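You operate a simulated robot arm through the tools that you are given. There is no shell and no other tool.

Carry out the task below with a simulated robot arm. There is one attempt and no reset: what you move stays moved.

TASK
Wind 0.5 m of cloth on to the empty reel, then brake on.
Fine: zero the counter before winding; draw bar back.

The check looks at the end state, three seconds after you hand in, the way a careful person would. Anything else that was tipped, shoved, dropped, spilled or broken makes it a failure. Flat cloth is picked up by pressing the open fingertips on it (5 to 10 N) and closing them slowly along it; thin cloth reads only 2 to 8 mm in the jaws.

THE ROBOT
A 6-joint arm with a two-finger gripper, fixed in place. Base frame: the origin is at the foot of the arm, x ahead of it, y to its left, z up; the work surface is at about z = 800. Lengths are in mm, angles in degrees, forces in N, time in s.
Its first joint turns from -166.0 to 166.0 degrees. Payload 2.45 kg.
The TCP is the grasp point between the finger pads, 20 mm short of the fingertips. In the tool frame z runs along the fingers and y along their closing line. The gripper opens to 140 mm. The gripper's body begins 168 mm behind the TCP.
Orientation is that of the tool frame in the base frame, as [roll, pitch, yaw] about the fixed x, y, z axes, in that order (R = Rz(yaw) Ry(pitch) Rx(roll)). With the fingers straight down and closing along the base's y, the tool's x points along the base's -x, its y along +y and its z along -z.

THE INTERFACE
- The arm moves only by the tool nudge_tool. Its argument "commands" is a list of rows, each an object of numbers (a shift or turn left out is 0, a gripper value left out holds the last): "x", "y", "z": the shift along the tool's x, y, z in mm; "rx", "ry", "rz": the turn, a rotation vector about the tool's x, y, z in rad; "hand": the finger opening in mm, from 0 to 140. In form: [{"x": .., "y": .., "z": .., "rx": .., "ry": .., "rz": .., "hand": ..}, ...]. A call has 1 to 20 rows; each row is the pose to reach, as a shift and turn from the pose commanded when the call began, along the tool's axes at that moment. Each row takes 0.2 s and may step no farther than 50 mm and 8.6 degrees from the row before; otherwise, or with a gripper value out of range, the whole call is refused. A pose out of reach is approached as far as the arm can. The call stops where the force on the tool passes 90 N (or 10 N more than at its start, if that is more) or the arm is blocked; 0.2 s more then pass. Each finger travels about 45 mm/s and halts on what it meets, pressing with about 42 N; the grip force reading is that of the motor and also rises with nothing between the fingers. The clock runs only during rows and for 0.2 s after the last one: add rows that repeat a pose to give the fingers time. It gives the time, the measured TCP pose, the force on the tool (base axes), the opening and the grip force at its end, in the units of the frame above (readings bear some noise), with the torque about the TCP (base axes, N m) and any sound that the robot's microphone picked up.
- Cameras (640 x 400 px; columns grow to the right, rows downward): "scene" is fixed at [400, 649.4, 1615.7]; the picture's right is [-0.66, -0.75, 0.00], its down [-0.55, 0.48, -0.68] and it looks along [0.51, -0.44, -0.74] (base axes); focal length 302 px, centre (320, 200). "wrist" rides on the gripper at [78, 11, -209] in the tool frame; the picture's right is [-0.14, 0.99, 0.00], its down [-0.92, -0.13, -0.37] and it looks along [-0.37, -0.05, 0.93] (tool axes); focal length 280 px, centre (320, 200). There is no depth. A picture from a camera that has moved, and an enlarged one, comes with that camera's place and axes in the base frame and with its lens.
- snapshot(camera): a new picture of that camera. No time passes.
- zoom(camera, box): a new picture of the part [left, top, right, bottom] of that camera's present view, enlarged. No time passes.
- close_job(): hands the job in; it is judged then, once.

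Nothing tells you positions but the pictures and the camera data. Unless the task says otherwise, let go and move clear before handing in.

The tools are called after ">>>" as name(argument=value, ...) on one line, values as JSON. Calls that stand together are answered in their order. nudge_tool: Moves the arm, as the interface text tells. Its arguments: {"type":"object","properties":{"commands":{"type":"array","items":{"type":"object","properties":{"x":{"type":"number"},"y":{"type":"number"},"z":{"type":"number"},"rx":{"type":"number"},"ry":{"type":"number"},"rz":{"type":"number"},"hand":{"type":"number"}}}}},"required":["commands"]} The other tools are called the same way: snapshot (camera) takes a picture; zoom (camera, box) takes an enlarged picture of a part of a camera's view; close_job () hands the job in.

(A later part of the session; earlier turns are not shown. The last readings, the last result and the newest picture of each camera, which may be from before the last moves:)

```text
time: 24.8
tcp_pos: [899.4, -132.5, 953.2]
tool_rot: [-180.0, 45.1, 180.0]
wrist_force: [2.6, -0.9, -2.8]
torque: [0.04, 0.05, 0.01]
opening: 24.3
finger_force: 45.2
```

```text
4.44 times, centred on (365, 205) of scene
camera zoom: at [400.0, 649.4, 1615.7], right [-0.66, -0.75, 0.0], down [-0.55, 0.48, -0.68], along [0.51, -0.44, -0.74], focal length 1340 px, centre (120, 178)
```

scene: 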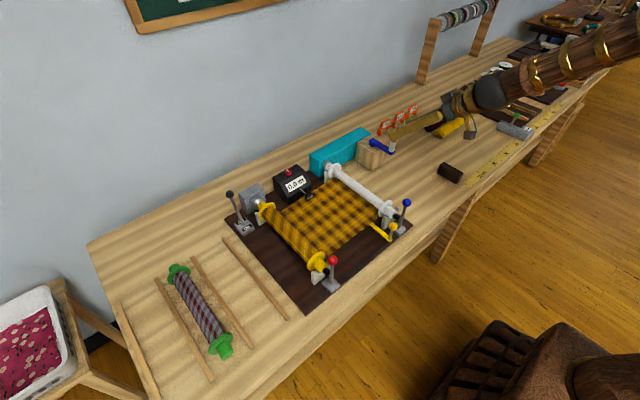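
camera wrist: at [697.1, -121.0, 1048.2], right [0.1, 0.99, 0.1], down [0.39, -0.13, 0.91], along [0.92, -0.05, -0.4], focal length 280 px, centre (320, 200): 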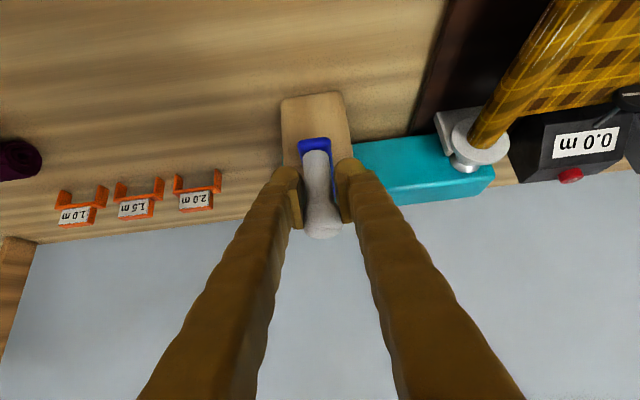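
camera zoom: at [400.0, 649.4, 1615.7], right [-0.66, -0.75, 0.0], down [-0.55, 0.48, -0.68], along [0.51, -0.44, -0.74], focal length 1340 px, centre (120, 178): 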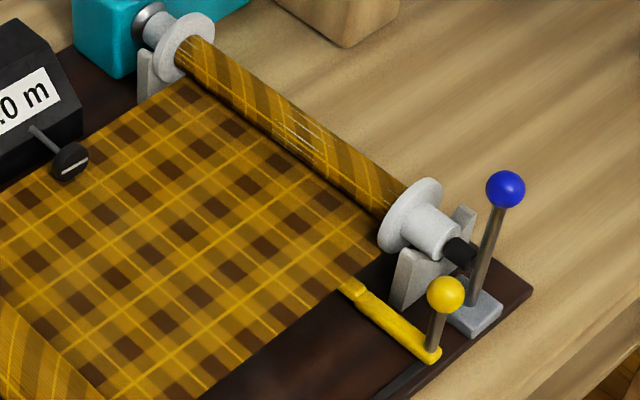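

A hair of turning laid the cloth on the reel, so the crank drives it. I'll view the crank closely to fix its centre before turning.

>>> zoom(camera="wrist", box=[260, 80, 380, 240])

>>> zoom(camera="scene", box=[350, 120, 410, 175])

```text
2.50 times, centred on (320, 160) of wrist
camera zoom: at [697.1, -121.0, 1048.2], right [0.1, 0.99, 0.1], down [0.39, -0.13, 0.91], along [0.92, -0.05, -0.4], focal length 701 px, centre (320, 300)
```

zoom: 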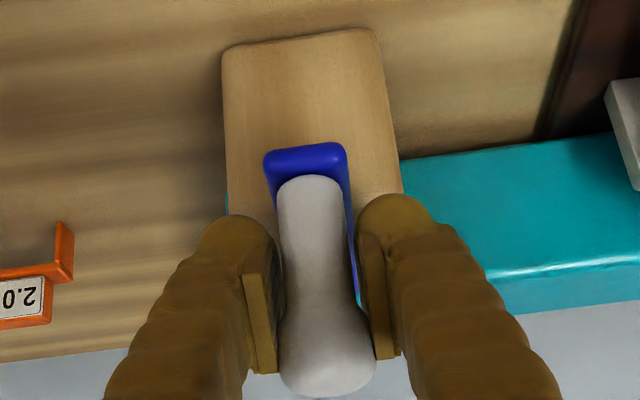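

```text
7.27 times, centred on (380, 148) of scene
camera zoom: at [400.0, 649.4, 1615.7], right [-0.66, -0.75, 0.0], down [-0.55, 0.48, -0.68], along [0.51, -0.44, -0.74], focal length 2193 px, centre (-116, 582)
```

zoom: 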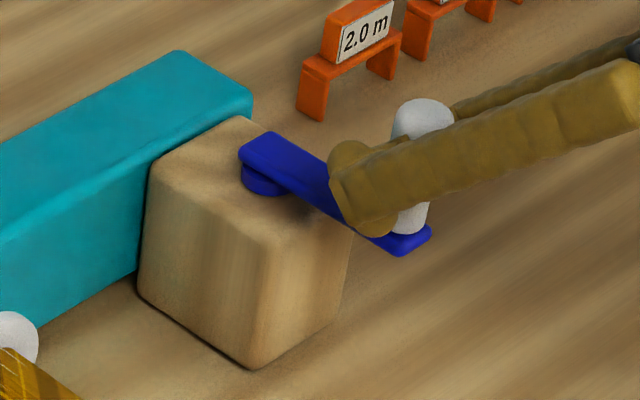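

I take the hub at about (987, -126) with a radius near 88. Turning a first 20° (toward -y) as a test.

>>> nudge_tool(commands=[{"x": -0.6, "y": -7.6, "z": 0.6}, {"x": -1.8, "y": -15.1, "z": 1.8}, {"x": -3.3, "y": -22.4, "z": 3.3}, {"x": -5.3, "y": -29.5, "z": 5.3}])

>>> zoom(camera="scene", box=[220, 120, 420, 280])

>>> zoom(camera="wrist", box=[260, 80, 380, 240])

```text
time: 25.8
tcp_pos: [907.2, -162.4, 953.4]
tool_rot: [179.9, 44.9, -180.0]
wrist_force: [-36.3, -15.5, 2.6]
torque: [0.3, -0.64, 0.12]
opening: 24.6
finger_force: 45.6
```

```text
2.50 times, centred on (320, 200) of scene
camera zoom: at [400.0, 649.4, 1615.7], right [-0.66, -0.75, 0.0], down [-0.55, 0.48, -0.68], along [0.51, -0.44, -0.74], focal length 754 px, centre (320, 200)
```

zoom: 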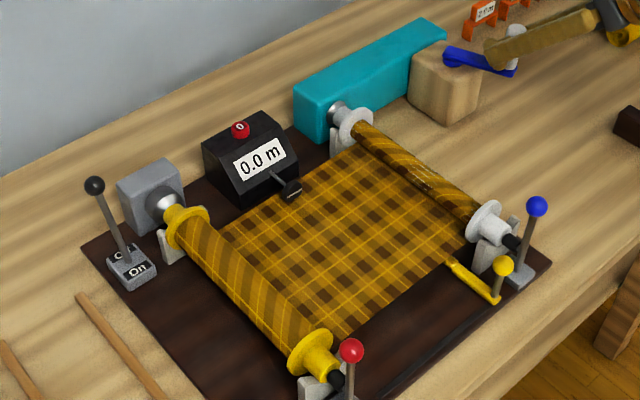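

```text
2.50 times, centred on (320, 160) of wrist
camera zoom: at [704.1, -152.0, 1048.3], right [0.1, 0.99, 0.1], down [0.39, -0.13, 0.91], along [0.92, -0.05, -0.4], focal length 701 px, centre (320, 300)
```

zoom: 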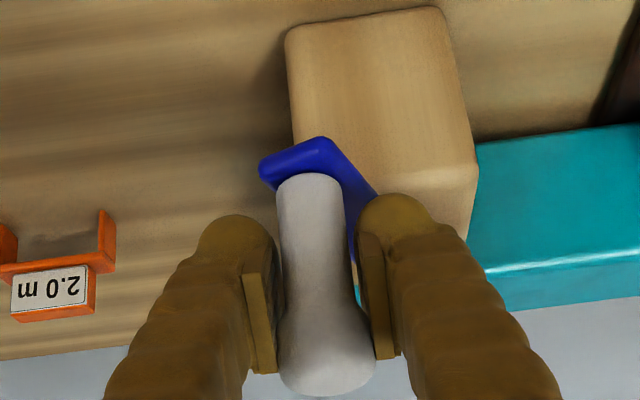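

It turned smoothly; the sideways force tells me the true circle lies slightly outward, so I shift my centre to about (986, -133). Continuing 30° more.

>>> nudge_tool(commands=[{"x": 0.2, "y": -8, "z": -0.2}, {"x": -5.2, "y": -21.2, "z": 5.2}, {"x": -12.1, "y": -32.9, "z": 12.1}, {"x": -20.4, "y": -42.7, "z": 20.4}])

>>> zoom(camera="scene", box=[220, 120, 420, 280])

>>> snapshot(camera="wrist")

```text
time: 26.8
tcp_pos: [938.6, -203.5, 954.5]
tool_rot: [180.0, 45.0, -179.9]
wrist_force: [13.6, 18.6, -10.2]
torque: [-0.36, 0.02, -0.09]
opening: 24.3
finger_force: 45.4
```

```text
2.50 times, centred on (320, 200) of scene
camera zoom: at [400.0, 649.4, 1615.7], right [-0.66, -0.75, 0.0], down [-0.55, 0.48, -0.68], along [0.51, -0.44, -0.74], focal length 754 px, centre (320, 200)
```

zoom: 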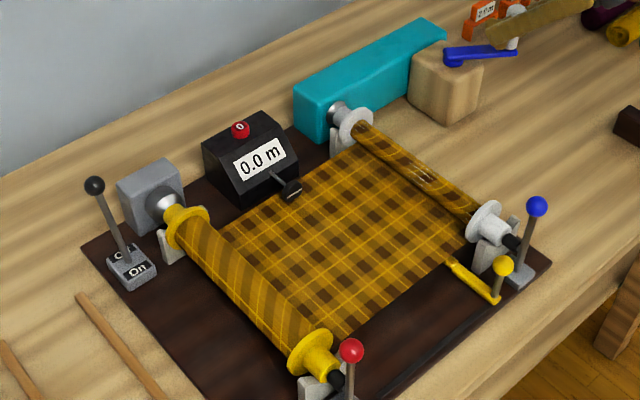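

```text
taken
camera wrist: at [735.6, -192.5, 1048.2], right [0.1, 0.99, 0.1], down [0.39, -0.13, 0.91], along [0.92, -0.05, -0.4], focal length 280 px, centre (320, 200)
```

wrist: 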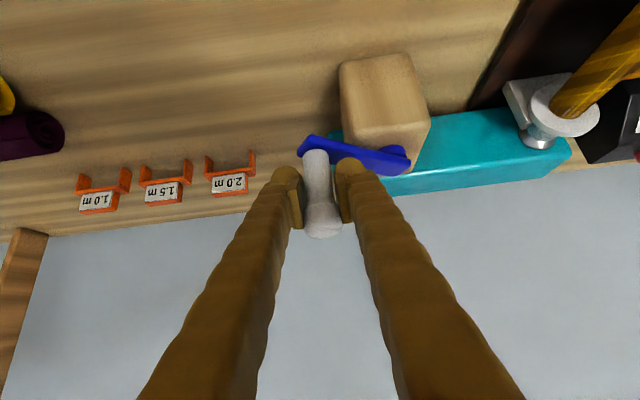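

Force now points slightly the other way, so the centre is about (985, -131), radius 86. Continuing around the far side.

>>> nudge_tool(commands=[{"x": -14, "y": -7.1, "z": 14}, {"x": -29.5, "y": -12, "z": 29.5}, {"x": -45.3, "y": -11, "z": 45.3}, {"x": -60.5, "y": -4.2, "z": 60.5}, {"x": -73.9, "y": 7.8, "z": 73.9}])

>>> zoom(camera="scene", box=[220, 120, 420, 280])

>>> snapshot(camera="wrist")

```text
time: 28.0
tcp_pos: [1042.4, -197.4, 953.9]
tool_rot: [-179.9, 44.9, 180.0]
wrist_force: [25.4, -29.3, -2.2]
torque: [0.52, 0.19, 0.16]
opening: 24.4
finger_force: 45.4
```

```text
2.50 times, centred on (320, 200) of scene
camera zoom: at [400.0, 649.4, 1615.7], right [-0.66, -0.75, 0.0], down [-0.55, 0.48, -0.68], along [0.51, -0.44, -0.74], focal length 754 px, centre (320, 200)
```

zoom: 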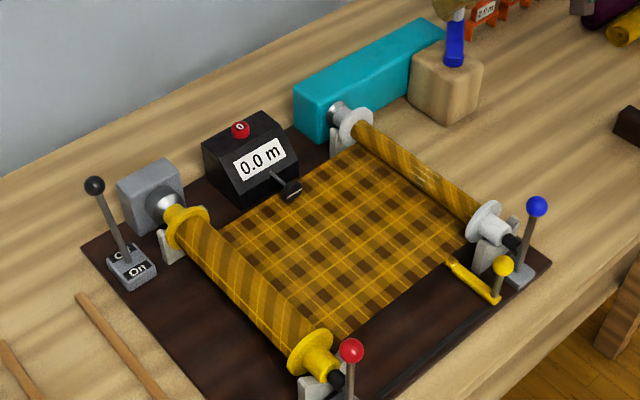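

```text
taken
camera wrist: at [838.7, -186.3, 1048.1], right [0.1, 0.99, 0.1], down [0.39, -0.13, 0.91], along [0.92, -0.05, -0.4], focal length 280 px, centre (320, 200)
```

wrist: 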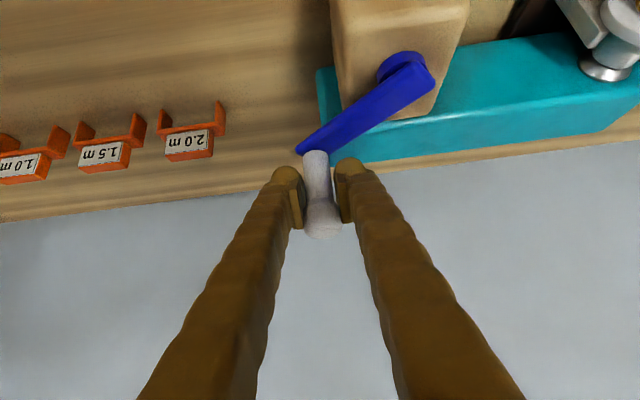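

>>> zoom(camera="scene", box=[270, 150, 340, 220])

>>> zoom(camera="scene", box=[310, 160, 420, 250])

```text
5.71 times, centred on (305, 185) of scene
camera zoom: at [400.0, 649.4, 1615.7], right [-0.66, -0.75, 0.0], down [-0.55, 0.48, -0.68], along [0.51, -0.44, -0.74], focal length 1723 px, centre (406, 286)
```

zoom: 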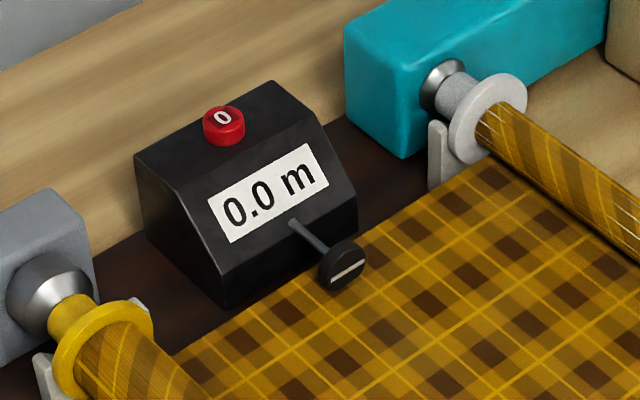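

```text
4.44 times, centred on (365, 205) of scene
camera zoom: at [400.0, 649.4, 1615.7], right [-0.66, -0.75, 0.0], down [-0.55, 0.48, -0.68], along [0.51, -0.44, -0.74], focal length 1340 px, centre (120, 178)
```

zoom: 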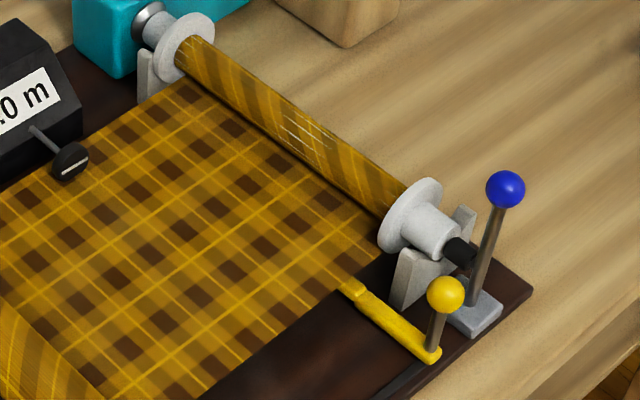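

The reel turns with the crank. Carrying on toward a full turn to see which way the counter moves.

>>> nudge_tool(commands=[{"x": -11.1, "y": 11.8, "z": 11.1}, {"x": -19.9, "y": 31.4, "z": 19.9}, {"x": -24.8, "y": 53.5, "z": 24.8}, {"x": -25.6, "y": 76.6, "z": 25.6}, {"x": -22, "y": 99.3, "z": 22}])

>>> zoom(camera="scene", box=[270, 150, 340, 220])

>>> snapshot(camera="wrist")

```text
time: 29.2
tcp_pos: [1071.7, -96.9, 954.7]
tool_rot: [-179.9, 44.8, 180.0]
wrist_force: [-31.0, -12.5, -21.0]
torque: [0.36, -0.21, 0.12]
opening: 24.4
finger_force: 45.1
```

```text
5.71 times, centred on (305, 185) of scene
camera zoom: at [400.0, 649.4, 1615.7], right [-0.66, -0.75, 0.0], down [-0.55, 0.48, -0.68], along [0.51, -0.44, -0.74], focal length 1723 px, centre (406, 286)
```

zoom: 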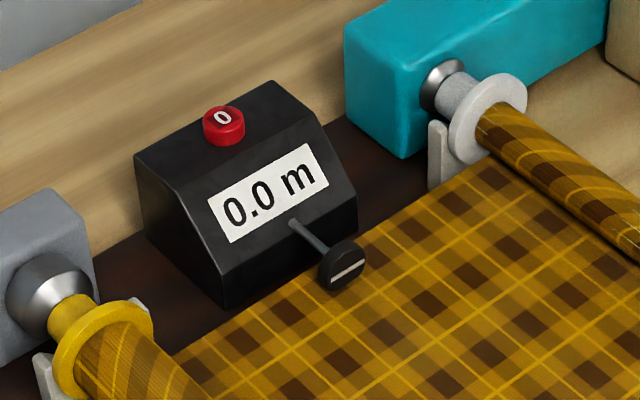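

```text
taken
camera wrist: at [868.7, -87.0, 1049.1], right [0.1, 0.99, 0.1], down [0.39, -0.13, 0.91], along [0.91, -0.05, -0.4], focal length 280 px, centre (320, 200)
```

wrist: 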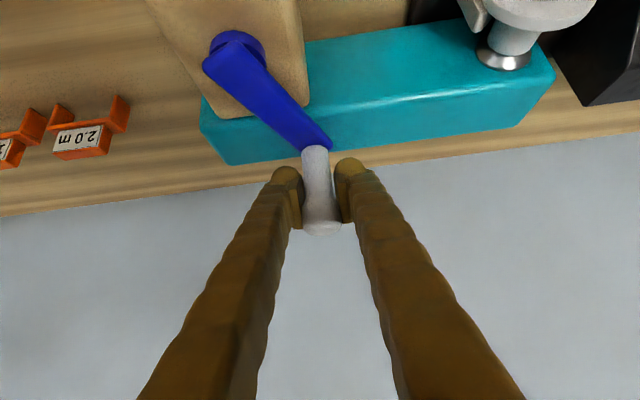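

The supply reel and counter haven't moved, so this direction doesn't feed cloth. I'll reverse (clockwise from above) and watch.

>>> nudge_tool(commands=[{"x": -2.3, "y": -23.2, "z": 2.3}, {"x": -1.6, "y": -46.2, "z": 1.6}, {"x": 3.3, "y": -68.1, "z": -3.3}, {"x": 12, "y": -87.5, "z": -12}, {"x": 24, "y": -103, "z": -24}, {"x": 38.4, "y": -113.6, "z": -38.4}])

>>> zoom(camera="scene", box=[270, 150, 340, 220])

>>> zoom(camera="scene", box=[220, 120, 420, 280])

```text
time: 30.6
tcp_pos: [1019.5, -211.5, 958.7]
tool_rot: [180.0, 45.1, 180.0]
wrist_force: [11.3, -25.7, 16.8]
torque: [0.42, 0.47, 0.19]
opening: 24.1
finger_force: 45.0
```

```text
5.71 times, centred on (305, 185) of scene
camera zoom: at [400.0, 649.4, 1615.7], right [-0.66, -0.75, 0.0], down [-0.55, 0.48, -0.68], along [0.51, -0.44, -0.74], focal length 1723 px, centre (406, 286)
```

zoom: 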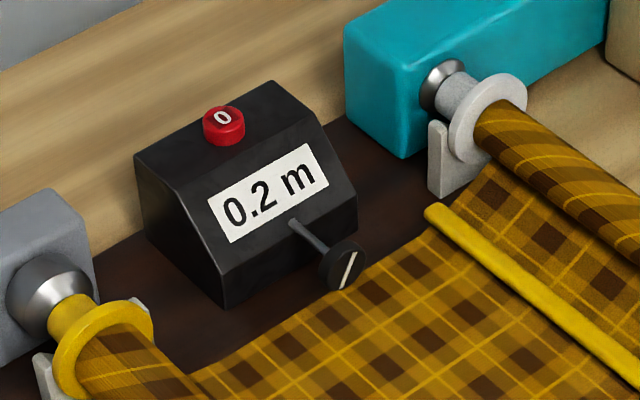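

```text
2.50 times, centred on (320, 200) of scene
camera zoom: at [400.0, 649.4, 1615.7], right [-0.66, -0.75, 0.0], down [-0.55, 0.48, -0.68], along [0.51, -0.44, -0.74], focal length 754 px, centre (320, 200)
```

zoom: 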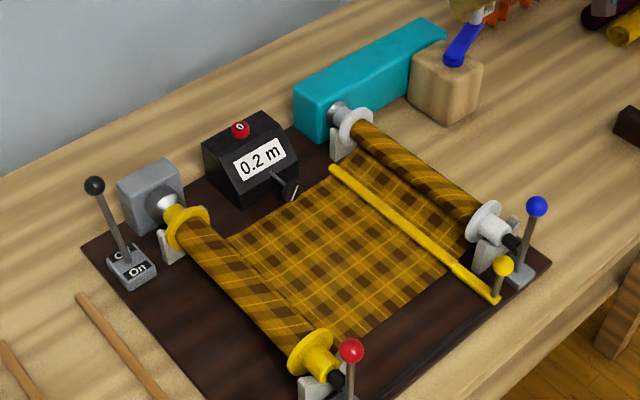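

That's the winding direction: the counter shows 0.2 m and the cloth runs under the draw bar. The gearing is fast, so I'll go in small steps and watch each tenth.

>>> nudge_tool(commands=[{"x": 5.2, "y": -2.8, "z": -5.2}, {"x": 10.4, "y": -5, "z": -10.4}])

>>> zoom(camera="scene", box=[270, 150, 340, 220])

```text
time: 31.2
tcp_pos: [1005.3, -217.0, 957.9]
tool_rot: [-180.0, 45.2, 179.9]
wrist_force: [2.4, -18.3, 43.1]
torque: [0.2, 0.32, 0.11]
opening: 24.5
finger_force: 45.1
```

```text
5.71 times, centred on (305, 185) of scene
camera zoom: at [400.0, 649.4, 1615.7], right [-0.66, -0.75, 0.0], down [-0.55, 0.48, -0.68], along [0.51, -0.44, -0.74], focal length 1723 px, centre (406, 286)
```

zoom: 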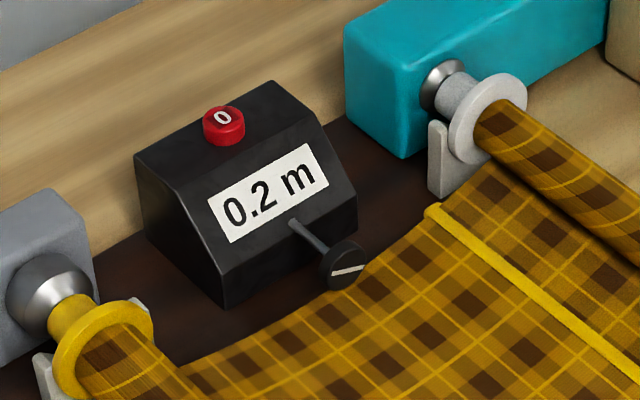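

>>> nudge_tool(commands=[{"x": 2.5, "y": -0.8, "z": -8}, {"x": 8.1, "y": -1.3, "z": -13.7}])

>>> zoom(camera="scene", box=[270, 150, 340, 220])

>>> snapshot(camera="wrist")

>>> zoom(camera="scene", box=[340, 90, 440, 170])

```text
time: 31.8
tcp_pos: [987.5, -217.6, 957.0]
tool_rot: [180.0, 44.9, 180.0]
wrist_force: [-1.4, -28.0, 7.8]
torque: [0.49, 0.25, 0.23]
opening: 24.7
finger_force: 45.4
```

```text
5.71 times, centred on (305, 185) of scene
camera zoom: at [400.0, 649.4, 1615.7], right [-0.66, -0.75, 0.0], down [-0.55, 0.48, -0.68], along [0.51, -0.44, -0.74], focal length 1723 px, centre (406, 286)
```

zoom: 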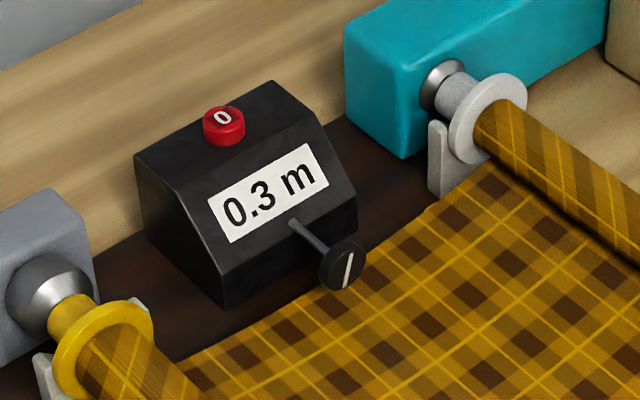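

```text
taken
camera wrist: at [784.5, -206.9, 1052.0], right [0.1, 0.99, 0.1], down [0.39, -0.13, 0.91], along [0.91, -0.05, -0.4], focal length 280 px, centre (320, 200)
```

wrist: 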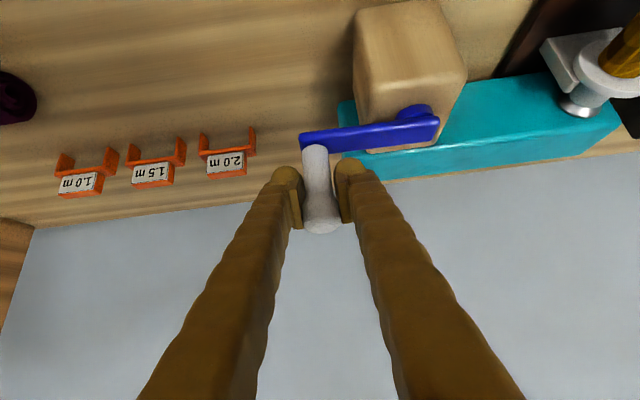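

```text
5.00 times, centred on (390, 130) of scene
camera zoom: at [400.0, 649.4, 1615.7], right [-0.66, -0.75, 0.0], down [-0.55, 0.48, -0.68], along [0.51, -0.44, -0.74], focal length 1508 px, centre (-30, 550)
```

zoom: 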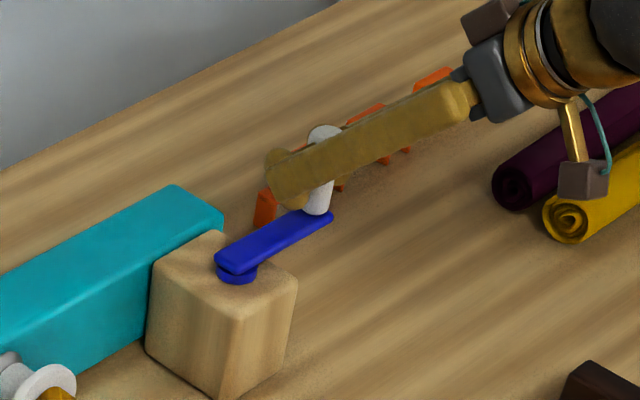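

0.3 m at about 110° from where winding began. Continuing 25° more, then finer steps to find the next change.

>>> nudge_tool(commands=[{"x": 5.5, "y": 0, "z": -5.5}, {"x": 11, "y": 0.2, "z": -11}, {"x": 16.3, "y": 2, "z": -16.3}, {"x": 21.6, "y": 4.2, "z": -21.6}, {"x": 26.7, "y": 7.2, "z": -26.7}])

>>> zoom(camera="scene", box=[270, 150, 340, 220])

```text
time: 33.0
tcp_pos: [951.2, -209.2, 957.9]
tool_rot: [179.9, 44.9, -179.8]
wrist_force: [4.6, 11.1, -15.0]
torque: [-0.15, 0.04, -0.06]
opening: 24.4
finger_force: 44.9
```

```text
5.71 times, centred on (305, 185) of scene
camera zoom: at [400.0, 649.4, 1615.7], right [-0.66, -0.75, 0.0], down [-0.55, 0.48, -0.68], along [0.51, -0.44, -0.74], focal length 1723 px, centre (406, 286)
```

zoom: 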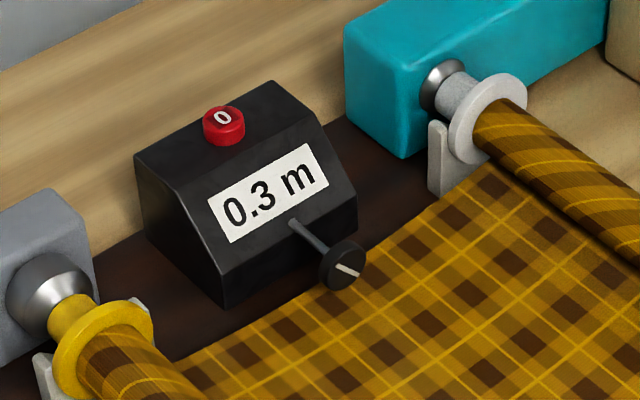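

>>> nudge_tool(commands=[{"x": 4.7, "y": 4.5, "z": -4.7}])

>>> zoom(camera="scene", box=[270, 150, 340, 220])

```text
time: 33.4
tcp_pos: [943.2, -204.6, 956.8]
tool_rot: [179.9, 44.9, -179.9]
wrist_force: [8.1, 12.8, -19.9]
torque: [-0.23, 0.06, -0.11]
opening: 24.5
finger_force: 44.8
```

```text
5.71 times, centred on (305, 185) of scene
camera zoom: at [400.0, 649.4, 1615.7], right [-0.66, -0.75, 0.0], down [-0.55, 0.48, -0.68], along [0.51, -0.44, -0.74], focal length 1723 px, centre (406, 286)
```

zoom: 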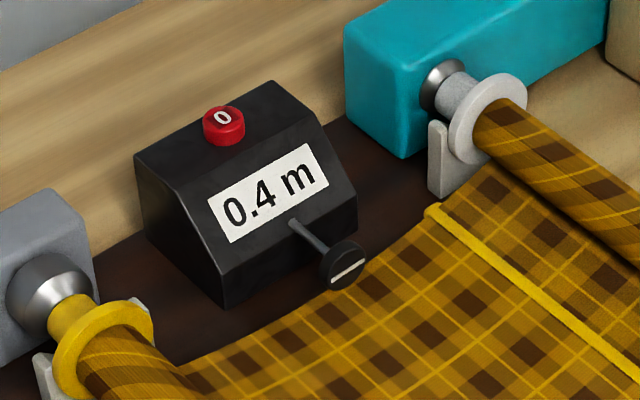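

0.4 m appeared at about 137°. Next change should be near 170–180°; approaching it gradually to learn the true scale.

>>> nudge_tool(commands=[{"x": 4.5, "y": 4.5, "z": -4.5}, {"x": 8.9, "y": 8.9, "z": -8.9}, {"x": 12.9, "y": 14.2, "z": -12.9}, {"x": 16.7, "y": 19.8, "z": -16.7}, {"x": 18.7, "y": 23.4, "z": -18.7}])

>>> zoom(camera="scene", box=[270, 150, 340, 220])

```text
time: 34.6
tcp_pos: [918.0, -183.7, 958.8]
tool_rot: [-179.9, 45.0, -179.9]
wrist_force: [25.1, 19.1, -27.9]
torque: [-0.37, 0.2, -0.11]
opening: 24.6
finger_force: 44.9
```

```text
5.71 times, centred on (305, 185) of scene
camera zoom: at [400.0, 649.4, 1615.7], right [-0.66, -0.75, 0.0], down [-0.55, 0.48, -0.68], along [0.51, -0.44, -0.74], focal length 1723 px, centre (406, 286)
```

zoom: 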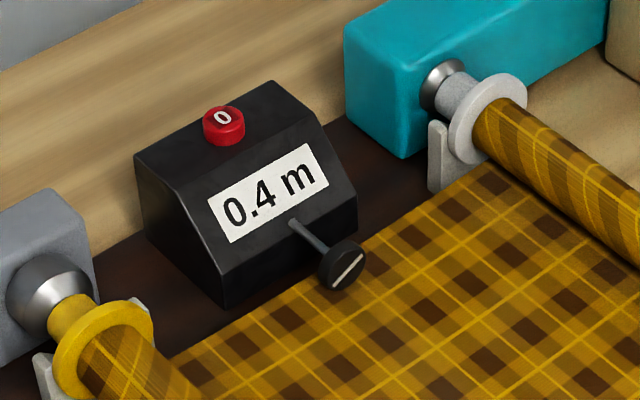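

>>> nudge_tool(commands=[{"x": 2.3, "y": 4.7, "z": 0.6}])

>>> zoom(camera="scene", box=[270, 150, 340, 220])

```text
time: 35.0
tcp_pos: [917.6, -178.5, 958.2]
tool_rot: [-179.9, 45.2, 179.8]
wrist_force: [-8.2, -5.6, 12.1]
torque: [0.05, 0.12, 0.05]
opening: 24.4
finger_force: 44.8
```

```text
5.71 times, centred on (305, 185) of scene
camera zoom: at [400.0, 649.4, 1615.7], right [-0.66, -0.75, 0.0], down [-0.55, 0.48, -0.68], along [0.51, -0.44, -0.74], focal length 1723 px, centre (406, 286)
```

zoom: 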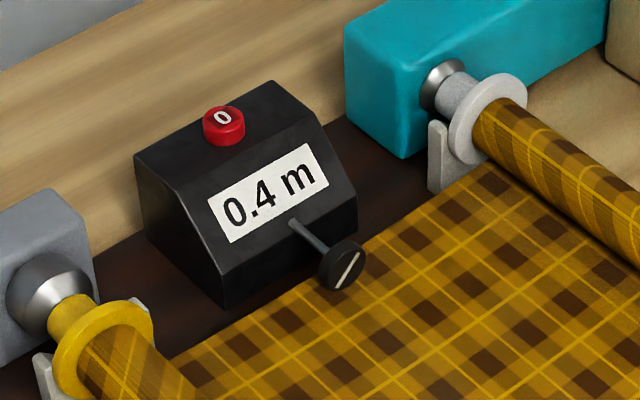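

>>> nudge_tool(commands=[{"x": 1.7, "y": 4, "z": -1.7}])

>>> zoom(camera="scene", box=[270, 150, 340, 220])

```text
time: 35.4
tcp_pos: [914.3, -175.7, 958.3]
tool_rot: [-179.8, 45.1, -180.0]
wrist_force: [-29.2, -17.0, 31.2]
torque: [0.12, -0.28, 0.14]
opening: 24.2
finger_force: 45.1
```

```text
5.71 times, centred on (305, 185) of scene
camera zoom: at [400.0, 649.4, 1615.7], right [-0.66, -0.75, 0.0], down [-0.55, 0.48, -0.68], along [0.51, -0.44, -0.74], focal length 1723 px, centre (406, 286)
```

zoom: 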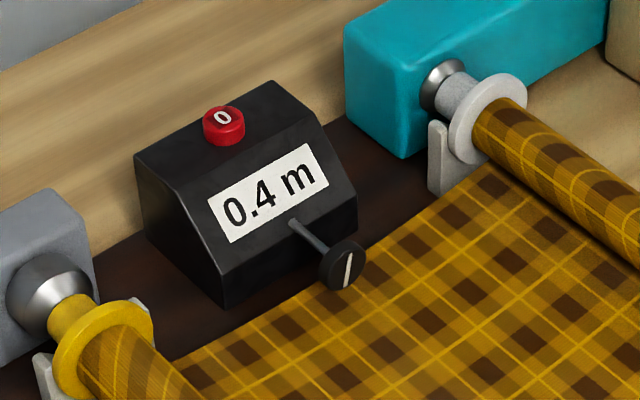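

>>> nudge_tool(commands=[{"x": 1.2, "y": 3.4, "z": -3.6}])

>>> zoom(camera="scene", box=[270, 150, 340, 220])

```text
time: 35.8
tcp_pos: [910.7, -169.7, 958.6]
tool_rot: [-179.9, 45.0, 180.0]
wrist_force: [-24.2, -11.0, 22.7]
torque: [0.13, -0.19, 0.05]
opening: 24.5
finger_force: 45.2
```

```text
5.71 times, centred on (305, 185) of scene
camera zoom: at [400.0, 649.4, 1615.7], right [-0.66, -0.75, 0.0], down [-0.55, 0.48, -0.68], along [0.51, -0.44, -0.74], focal length 1723 px, centre (406, 286)
```

zoom: 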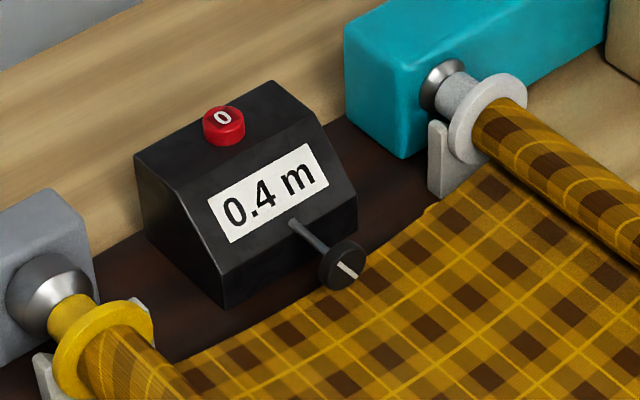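

>>> nudge_tool(commands=[{"x": 2.1, "y": 5.2, "z": -2.1}])

>>> zoom(camera="scene", box=[270, 150, 340, 220])

```text
time: 36.2
tcp_pos: [908.1, -163.9, 959.2]
tool_rot: [-180.0, 45.0, -180.0]
wrist_force: [-13.2, -5.5, 16.8]
torque: [0.09, 0.04, 0.03]
opening: 24.3
finger_force: 44.7
```

```text
5.71 times, centred on (305, 185) of scene
camera zoom: at [400.0, 649.4, 1615.7], right [-0.66, -0.75, 0.0], down [-0.55, 0.48, -0.68], along [0.51, -0.44, -0.74], focal length 1723 px, centre (406, 286)
```

zoom: 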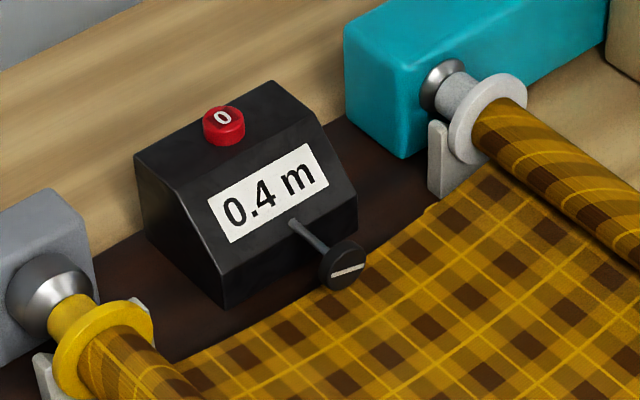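

>>> nudge_tool(commands=[{"x": 1.2, "y": 4.5, "z": -1.2}])

>>> zoom(camera="scene", box=[270, 150, 340, 220])

```text
time: 36.6
tcp_pos: [908.1, -159.8, 958.9]
tool_rot: [179.9, 45.1, 179.9]
wrist_force: [-1.1, 1.1, 17.8]
torque: [0.0, 0.15, 0.01]
opening: 24.4
finger_force: 44.6
```

```text
5.71 times, centred on (305, 185) of scene
camera zoom: at [400.0, 649.4, 1615.7], right [-0.66, -0.75, 0.0], down [-0.55, 0.48, -0.68], along [0.51, -0.44, -0.74], focal length 1723 px, centre (406, 286)
```

zoom: 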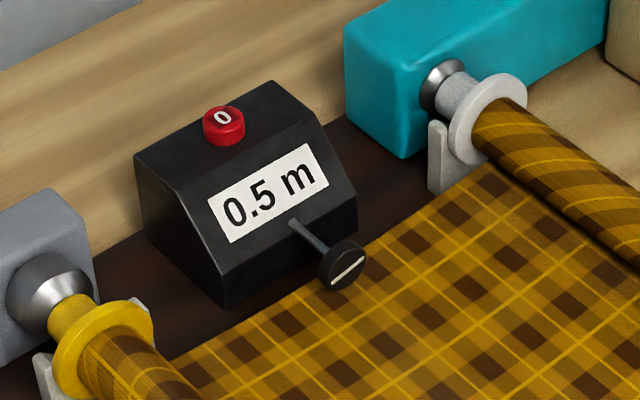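

0.5 m just appeared at about 178°, which fits a rounding display at 2.5 mm per degree, so true 0.50 m is roughly 19° farther. Turning that last bit.

>>> nudge_tool(commands=[{"x": 1.2, "y": 7.6, "z": -1.2}, {"x": 2.5, "y": 15.1, "z": -2.5}, {"x": 3.1, "y": 21.1, "z": -3.1}, {"x": 3.4, "y": 25, "z": -3.4}])

>>> zoom(camera="scene", box=[270, 150, 340, 220])

>>> zoom(camera="wrist", box=[260, 80, 380, 240])

>>> zoom(camera="scene", box=[220, 120, 420, 280])

```text
time: 37.6
tcp_pos: [902.6, -134.9, 958.3]
tool_rot: [179.9, 45.2, -180.0]
wrist_force: [38.1, 1.1, 15.5]
torque: [-0.01, 0.6, -0.01]
opening: 24.8
finger_force: 44.7
```

```text
5.71 times, centred on (305, 185) of scene
camera zoom: at [400.0, 649.4, 1615.7], right [-0.66, -0.75, 0.0], down [-0.55, 0.48, -0.68], along [0.51, -0.44, -0.74], focal length 1723 px, centre (406, 286)
```

zoom: 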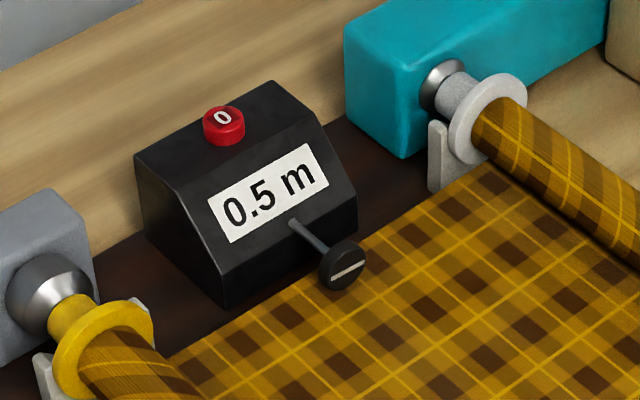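

```text
2.50 times, centred on (320, 160) of wrist
camera zoom: at [698.9, -124.3, 1052.4], right [0.1, 0.99, 0.1], down [0.39, -0.13, 0.91], along [0.92, -0.05, -0.4], focal length 701 px, centre (320, 300)
```

zoom: 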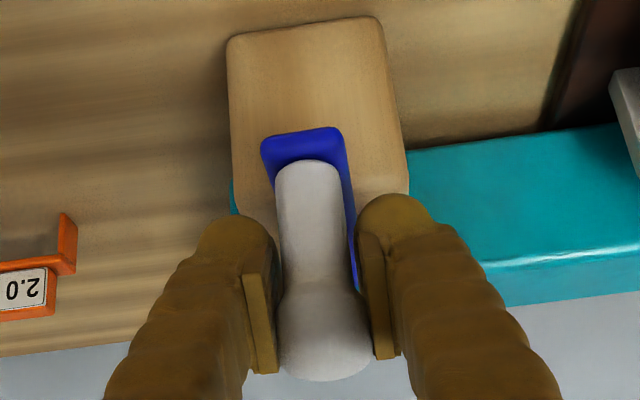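

```text
2.50 times, centred on (320, 200) of scene
camera zoom: at [400.0, 649.4, 1615.7], right [-0.66, -0.75, 0.0], down [-0.55, 0.48, -0.68], along [0.51, -0.44, -0.74], focal length 754 px, centre (320, 200)
```

zoom: 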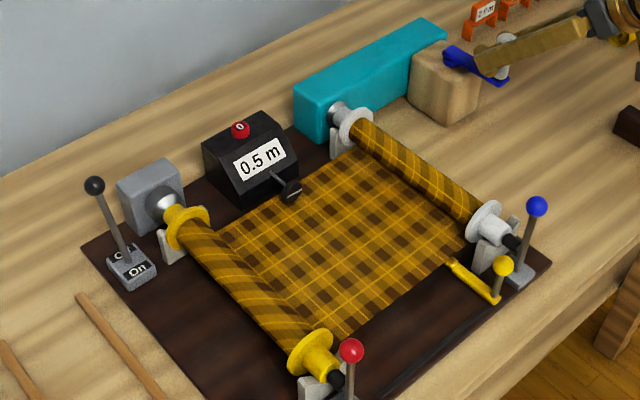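

0.5 m wound, with the crank angle matching my estimate. Releasing the crank gently and backing away.

>>> nudge_tool(commands=[{"x": -1, "z": 1}, {"x": -1, "z": 1, "hand": 30}, {"x": -1, "z": 1, "hand": 50}, {"x": -1, "z": 1, "hand": 70}, {"x": -1, "z": 1, "hand": 70}, {"x": -6, "z": -24}, {"x": -16, "z": -60}, {"x": -26, "z": -100}, {"x": -36, "z": -140}])

>>> snapshot(camera="wrist")

>>> snapshot(camera="scene")

>>> zoom(camera="scene", box=[270, 110, 400, 220])

```text
time: 39.6
tcp_pos: [826.1, -135.8, 1081.8]
tool_rot: [179.9, 44.9, 180.0]
wrist_force: [-0.4, 0.2, -0.5]
torque: [0.0, -0.03, 0.0]
opening: 69.9
finger_force: 0.1
```

```text
taken
camera wrist: at [623.1, -124.0, 1176.9], right [0.1, 0.99, 0.1], down [0.39, -0.13, 0.91], along [0.92, -0.05, -0.4], focal length 280 px, centre (320, 200)
```

wrist: 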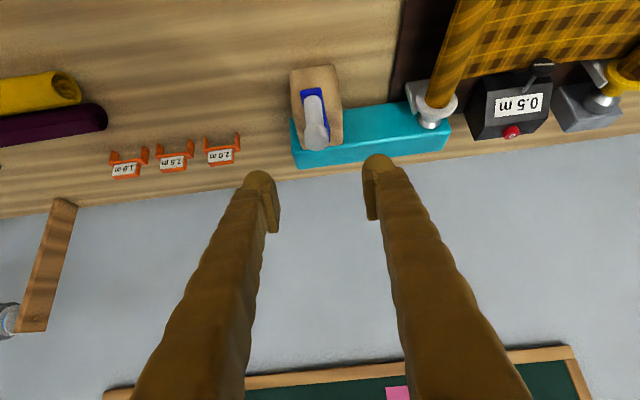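

```text
taken
```

scene: 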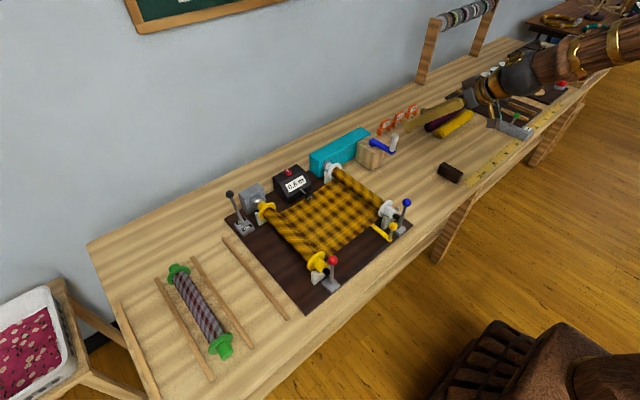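

```text
3.64 times, centred on (335, 165) of scene
camera zoom: at [400.0, 649.4, 1615.7], right [-0.66, -0.75, 0.0], down [-0.55, 0.48, -0.68], along [0.51, -0.44, -0.74], focal length 1096 px, centre (266, 327)
```

zoom: 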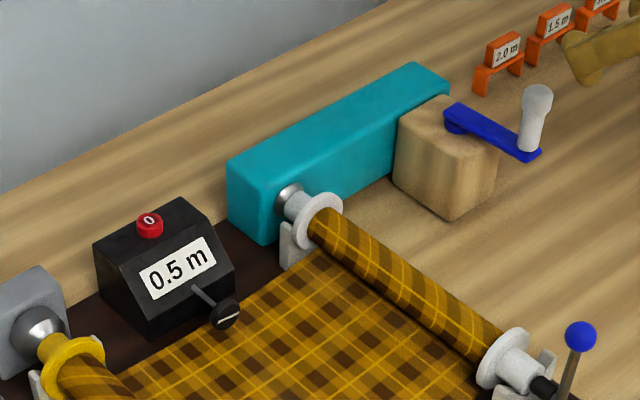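

Counter holds at 0.5 m. Now back to the brake lever at about (1080, 438, 938).

>>> nudge_tool(commands=[{"y": 48}, {"y": 96}, {"y": 144}, {"y": 192}, {"y": 240}, {"y": 288}, {"y": 336}, {"y": 384}, {"y": 432}, {"y": 480}, {"y": 528}, {"y": 574}, {"x": -23, "y": 574, "z": 38}, {"x": -46, "y": 574, "z": 76}, {"x": -70, "y": 574, "z": 114}, {"x": -93.3, "y": 574, "z": 152.7}])

>>> snapshot(camera="wrist")

```text
time: 43.0
tcp_pos: [1002.0, 438.0, 1044.1]
tool_rot: [-180.0, 45.0, -180.0]
wrist_force: [0.2, -0.5, 0.0]
torque: [0.02, 0.05, 0.0]
opening: 70.1
finger_force: 0.0
out of reach, approached as far as the arm can: row 3, 4
```

```text
taken
camera wrist: at [798.5, 447.8, 1137.8], right [0.1, 0.99, 0.1], down [0.39, -0.13, 0.91], along [0.92, -0.05, -0.4], focal length 280 px, centre (320, 200)
```

wrist: 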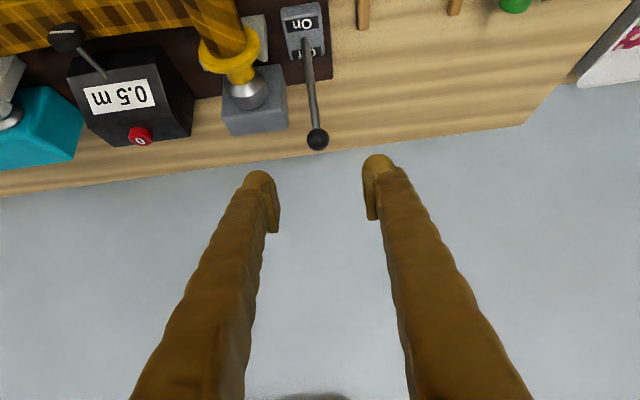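

>>> nudge_tool(commands=[{"x": 6.6, "z": 43}, {"x": 13.2, "z": 86}, {"x": 19.8, "z": 130}])

>>> snapshot(camera="wrist")

```text
time: 43.8
tcp_pos: [1079.3, 437.8, 938.0]
tool_rot: [180.0, 45.2, -180.0]
wrist_force: [-0.1, -0.6, 0.8]
torque: [0.01, 0.1, 0.02]
opening: 69.8
finger_force: 0.1
```

```text
taken
camera wrist: at [875.9, 448.5, 1031.8], right [0.1, 0.99, 0.1], down [0.39, -0.13, 0.91], along [0.92, -0.05, -0.4], focal length 280 px, centre (320, 200)
```

wrist: 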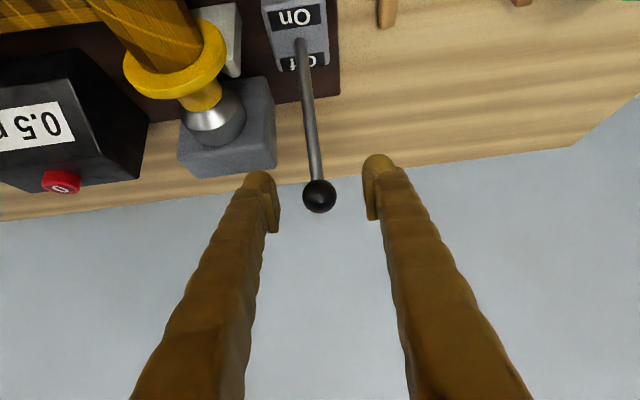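

>>> nudge_tool(commands=[{"hand": 50}, {"hand": 30}, {"hand": 15}, {"hand": 5}, {"hand": 5}])

>>> nudge_tool(commands=[{"x": 8.8, "z": -12.4}, {"x": 17.7, "z": -24.7}, {"x": 27.6, "z": -36.1}, {"x": 38.9, "z": -46}, {"x": 51.3, "z": -54.8}, {"x": 64.3, "z": -62.9}])

>>> snapshot(camera="wrist")

```text
time: 45.0
tcp_pos: [1079.0, 436.9, 936.8]
tool_rot: [180.0, 45.0, -179.9]
wrist_force: [0.3, 8.4, -1.2]
torque: [-0.08, -0.1, -0.16]
opening: 21.3
finger_force: 38.7
```

```text
time: 46.4
tcp_pos: [988.1, 438.1, 934.8]
tool_rot: [180.0, 45.0, 179.9]
wrist_force: [11.0, 7.6, 0.4]
torque: [-0.08, -1.31, -0.06]
opening: 20.8
finger_force: 45.1
```

```text
taken
camera wrist: at [785.9, 449.0, 1028.4], right [0.1, 0.99, 0.1], down [0.39, -0.13, 0.91], along [0.92, -0.05, -0.4], focal length 280 px, centre (320, 200)
```

wrist: 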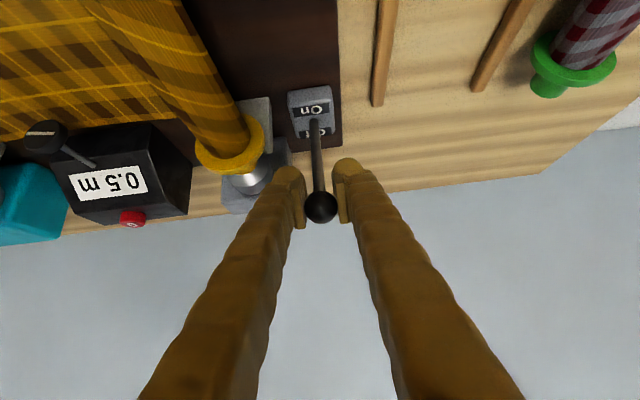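

The lever followed to the On side. A few mm more to seat it at the stop.

>>> nudge_tool(commands=[{"x": 2.5, "z": -2}, {"x": 5, "z": -4}, {"x": 7.5, "z": -6}])

>>> snapshot(camera="wrist")

```text
time: 47.2
tcp_pos: [980.3, 437.9, 933.1]
tool_rot: [-179.9, 45.0, 180.0]
wrist_force: [36.3, 4.1, 3.5]
torque: [-0.02, 0.39, -0.02]
opening: 21.3
finger_force: 44.9
```

```text
taken
camera wrist: at [777.3, 449.0, 1027.2], right [0.1, 0.99, 0.1], down [0.39, -0.13, 0.91], along [0.92, -0.05, -0.4], focal length 280 px, centre (320, 200)
```

wrist: 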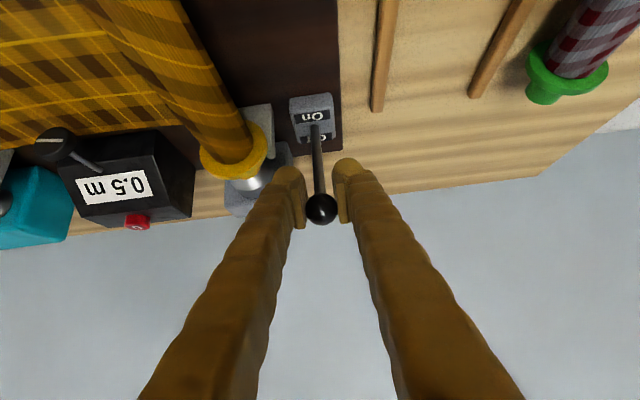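

Stop reached (36 N, as at the other end). Releasing and backing out, then checking the lever.

>>> nudge_tool(commands=[{"x": -2.5, "z": 2.5}, {"x": -2.5, "z": 2.5, "hand": 30}, {"x": -2.5, "z": 2.5, "hand": 50}, {"x": -2.5, "z": 2.5, "hand": 70}, {"x": -2.5, "z": 2.5, "hand": 70}, {"x": -2.5, "z": -30}, {"x": -2.5, "z": -70}, {"x": -2.5, "z": -110}, {"x": -2.5, "z": -150}])

>>> snapshot(camera="wrist")

>>> snapshot(camera="scene")

```text
time: 49.2
tcp_pos: [876.2, 438.5, 1040.2]
tool_rot: [180.0, 44.9, 180.0]
wrist_force: [-0.2, -0.8, -0.5]
torque: [-0.03, -0.04, 0.03]
opening: 70.0
finger_force: 0.0
```

```text
taken
camera wrist: at [673.4, 448.9, 1134.9], right [0.1, 0.99, 0.1], down [0.39, -0.13, 0.91], along [0.92, -0.05, -0.4], focal length 280 px, centre (320, 200)
```

wrist: 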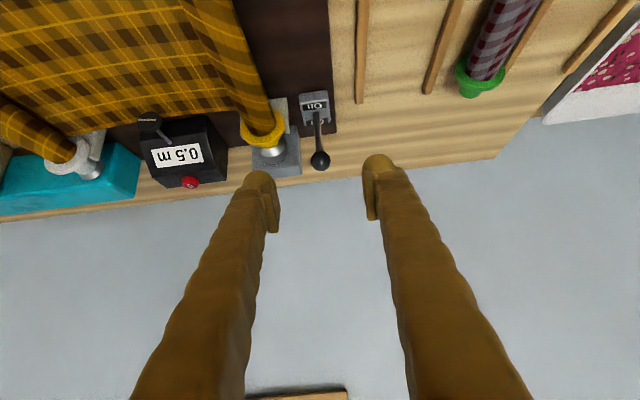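

```text
taken
```

scene: 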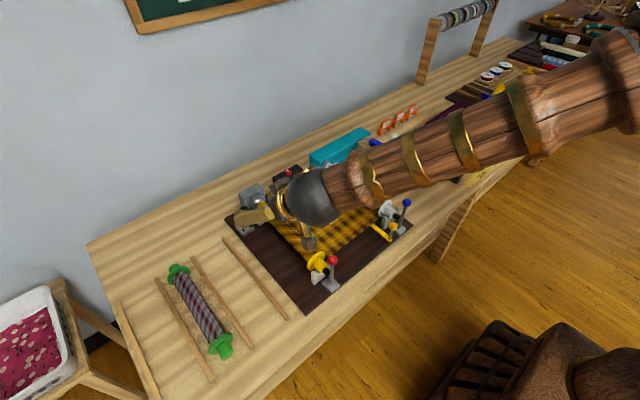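

The brake is on. Next the draw bar: its yellow knob is near (678, 114, 885), with the slot running in +y to about y = 320 beside the full reel. I'll straighten the tool and move over it.

>>> nudge_tool(commands=[{"x": 9.7, "y": -27, "z": -26, "ry": 0.112}, {"x": 19.4, "y": -54, "z": -52, "ry": 0.224}, {"x": 29, "y": -81, "z": -78, "ry": 0.336}, {"x": 38.8, "y": -108, "z": -104, "ry": 0.448}, {"x": 48.5, "y": -135, "z": -130, "ry": 0.56}, {"x": 58.2, "y": -162, "z": -156, "ry": 0.672}, {"x": 67.9, "y": -188, "z": -181, "ry": 0.785}])

>>> snapshot(camera="wrist")

>>> zoom(camera="scene", box=[220, 120, 420, 300])

```text
time: 50.8
tcp_pos: [698.3, 249.3, 1119.5]
tool_rot: [-180.0, -0.1, -180.0]
wrist_force: [0.5, -0.4, -0.8]
torque: [0.01, 0.01, -0.02]
opening: 69.9
finger_force: 0.1
```

```text
taken
camera wrist: at [620.1, 259.7, 1330.8], right [0.14, 0.99, 0.0], down [0.92, -0.13, 0.37], along [0.36, -0.05, -0.93], focal length 280 px, centre (320, 200)
```

wrist: 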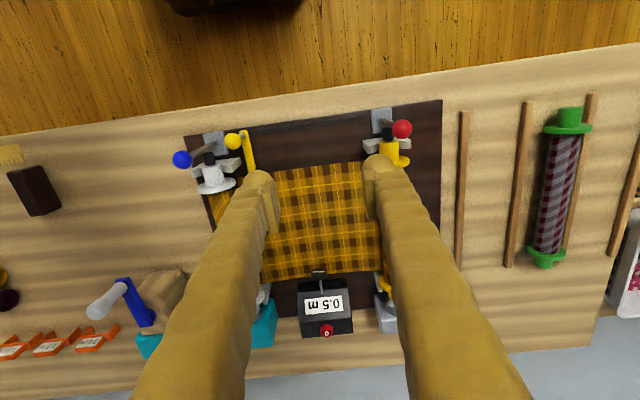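

```text
2.22 times, centred on (320, 210) of scene
camera zoom: at [400.0, 649.4, 1615.7], right [-0.66, -0.75, 0.0], down [-0.55, 0.48, -0.68], along [0.51, -0.44, -0.74], focal length 670 px, centre (320, 178)
```

zoom: 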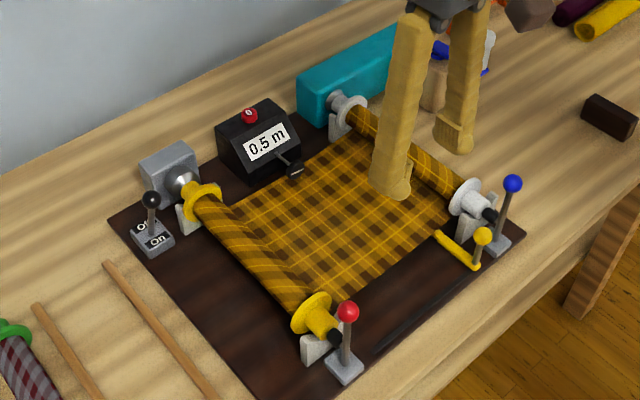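

Brake lever leans to On as it should. Rotating the hand 90° so the fingers straddle the yellow knob along x, clear of the blue lever.

>>> nudge_tool(commands=[{"y": -11, "rz": 0.143}, {"y": -22, "rz": 0.286}, {"y": -33, "rz": 0.429}, {"y": -44, "rz": 0.571}, {"y": -55, "rz": 0.714}, {"y": -66, "rz": 0.857}, {"y": -77, "rz": 1.0}, {"y": -88, "rz": 1.143}, {"y": -99, "rz": 1.285}, {"y": -110, "rz": 1.428}, {"y": -135, "x": 20, "rz": 1.571}])

>>> snapshot(camera="wrist")

>>> zoom(camera="scene", box=[300, 100, 460, 260])

```text
time: 53.2
tcp_pos: [680.3, 116.6, 1121.9]
tool_rot: [-180.0, 0.1, 89.9]
wrist_force: [0.6, 0.4, -0.1]
torque: [0.02, 0.03, 0.01]
opening: 70.1
finger_force: 0.1
```

```text
taken
camera wrist: at [690.9, 194.0, 1332.4], right [0.99, -0.14, 0.0], down [-0.13, -0.92, 0.37], along [-0.05, -0.37, -0.93], focal length 280 px, centre (320, 200)
```

wrist: 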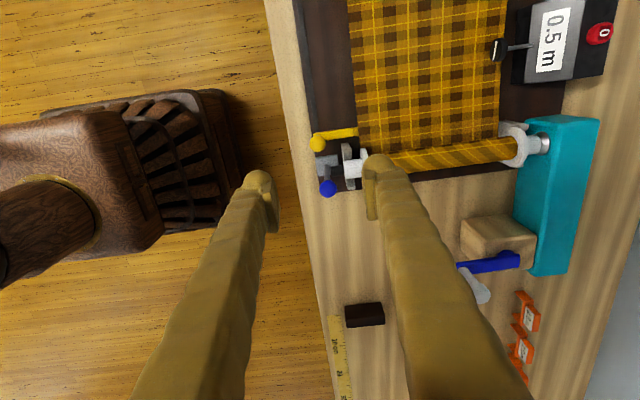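

```text
2.50 times, centred on (380, 180) of scene
camera zoom: at [400.0, 649.4, 1615.7], right [-0.66, -0.75, 0.0], down [-0.55, 0.48, -0.68], along [0.51, -0.44, -0.74], focal length 754 px, centre (170, 250)
```

zoom: 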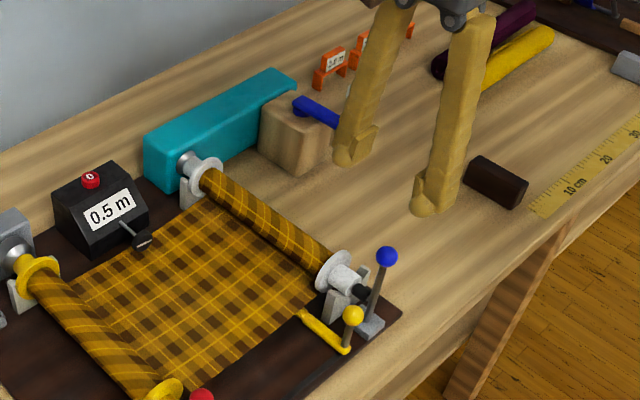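

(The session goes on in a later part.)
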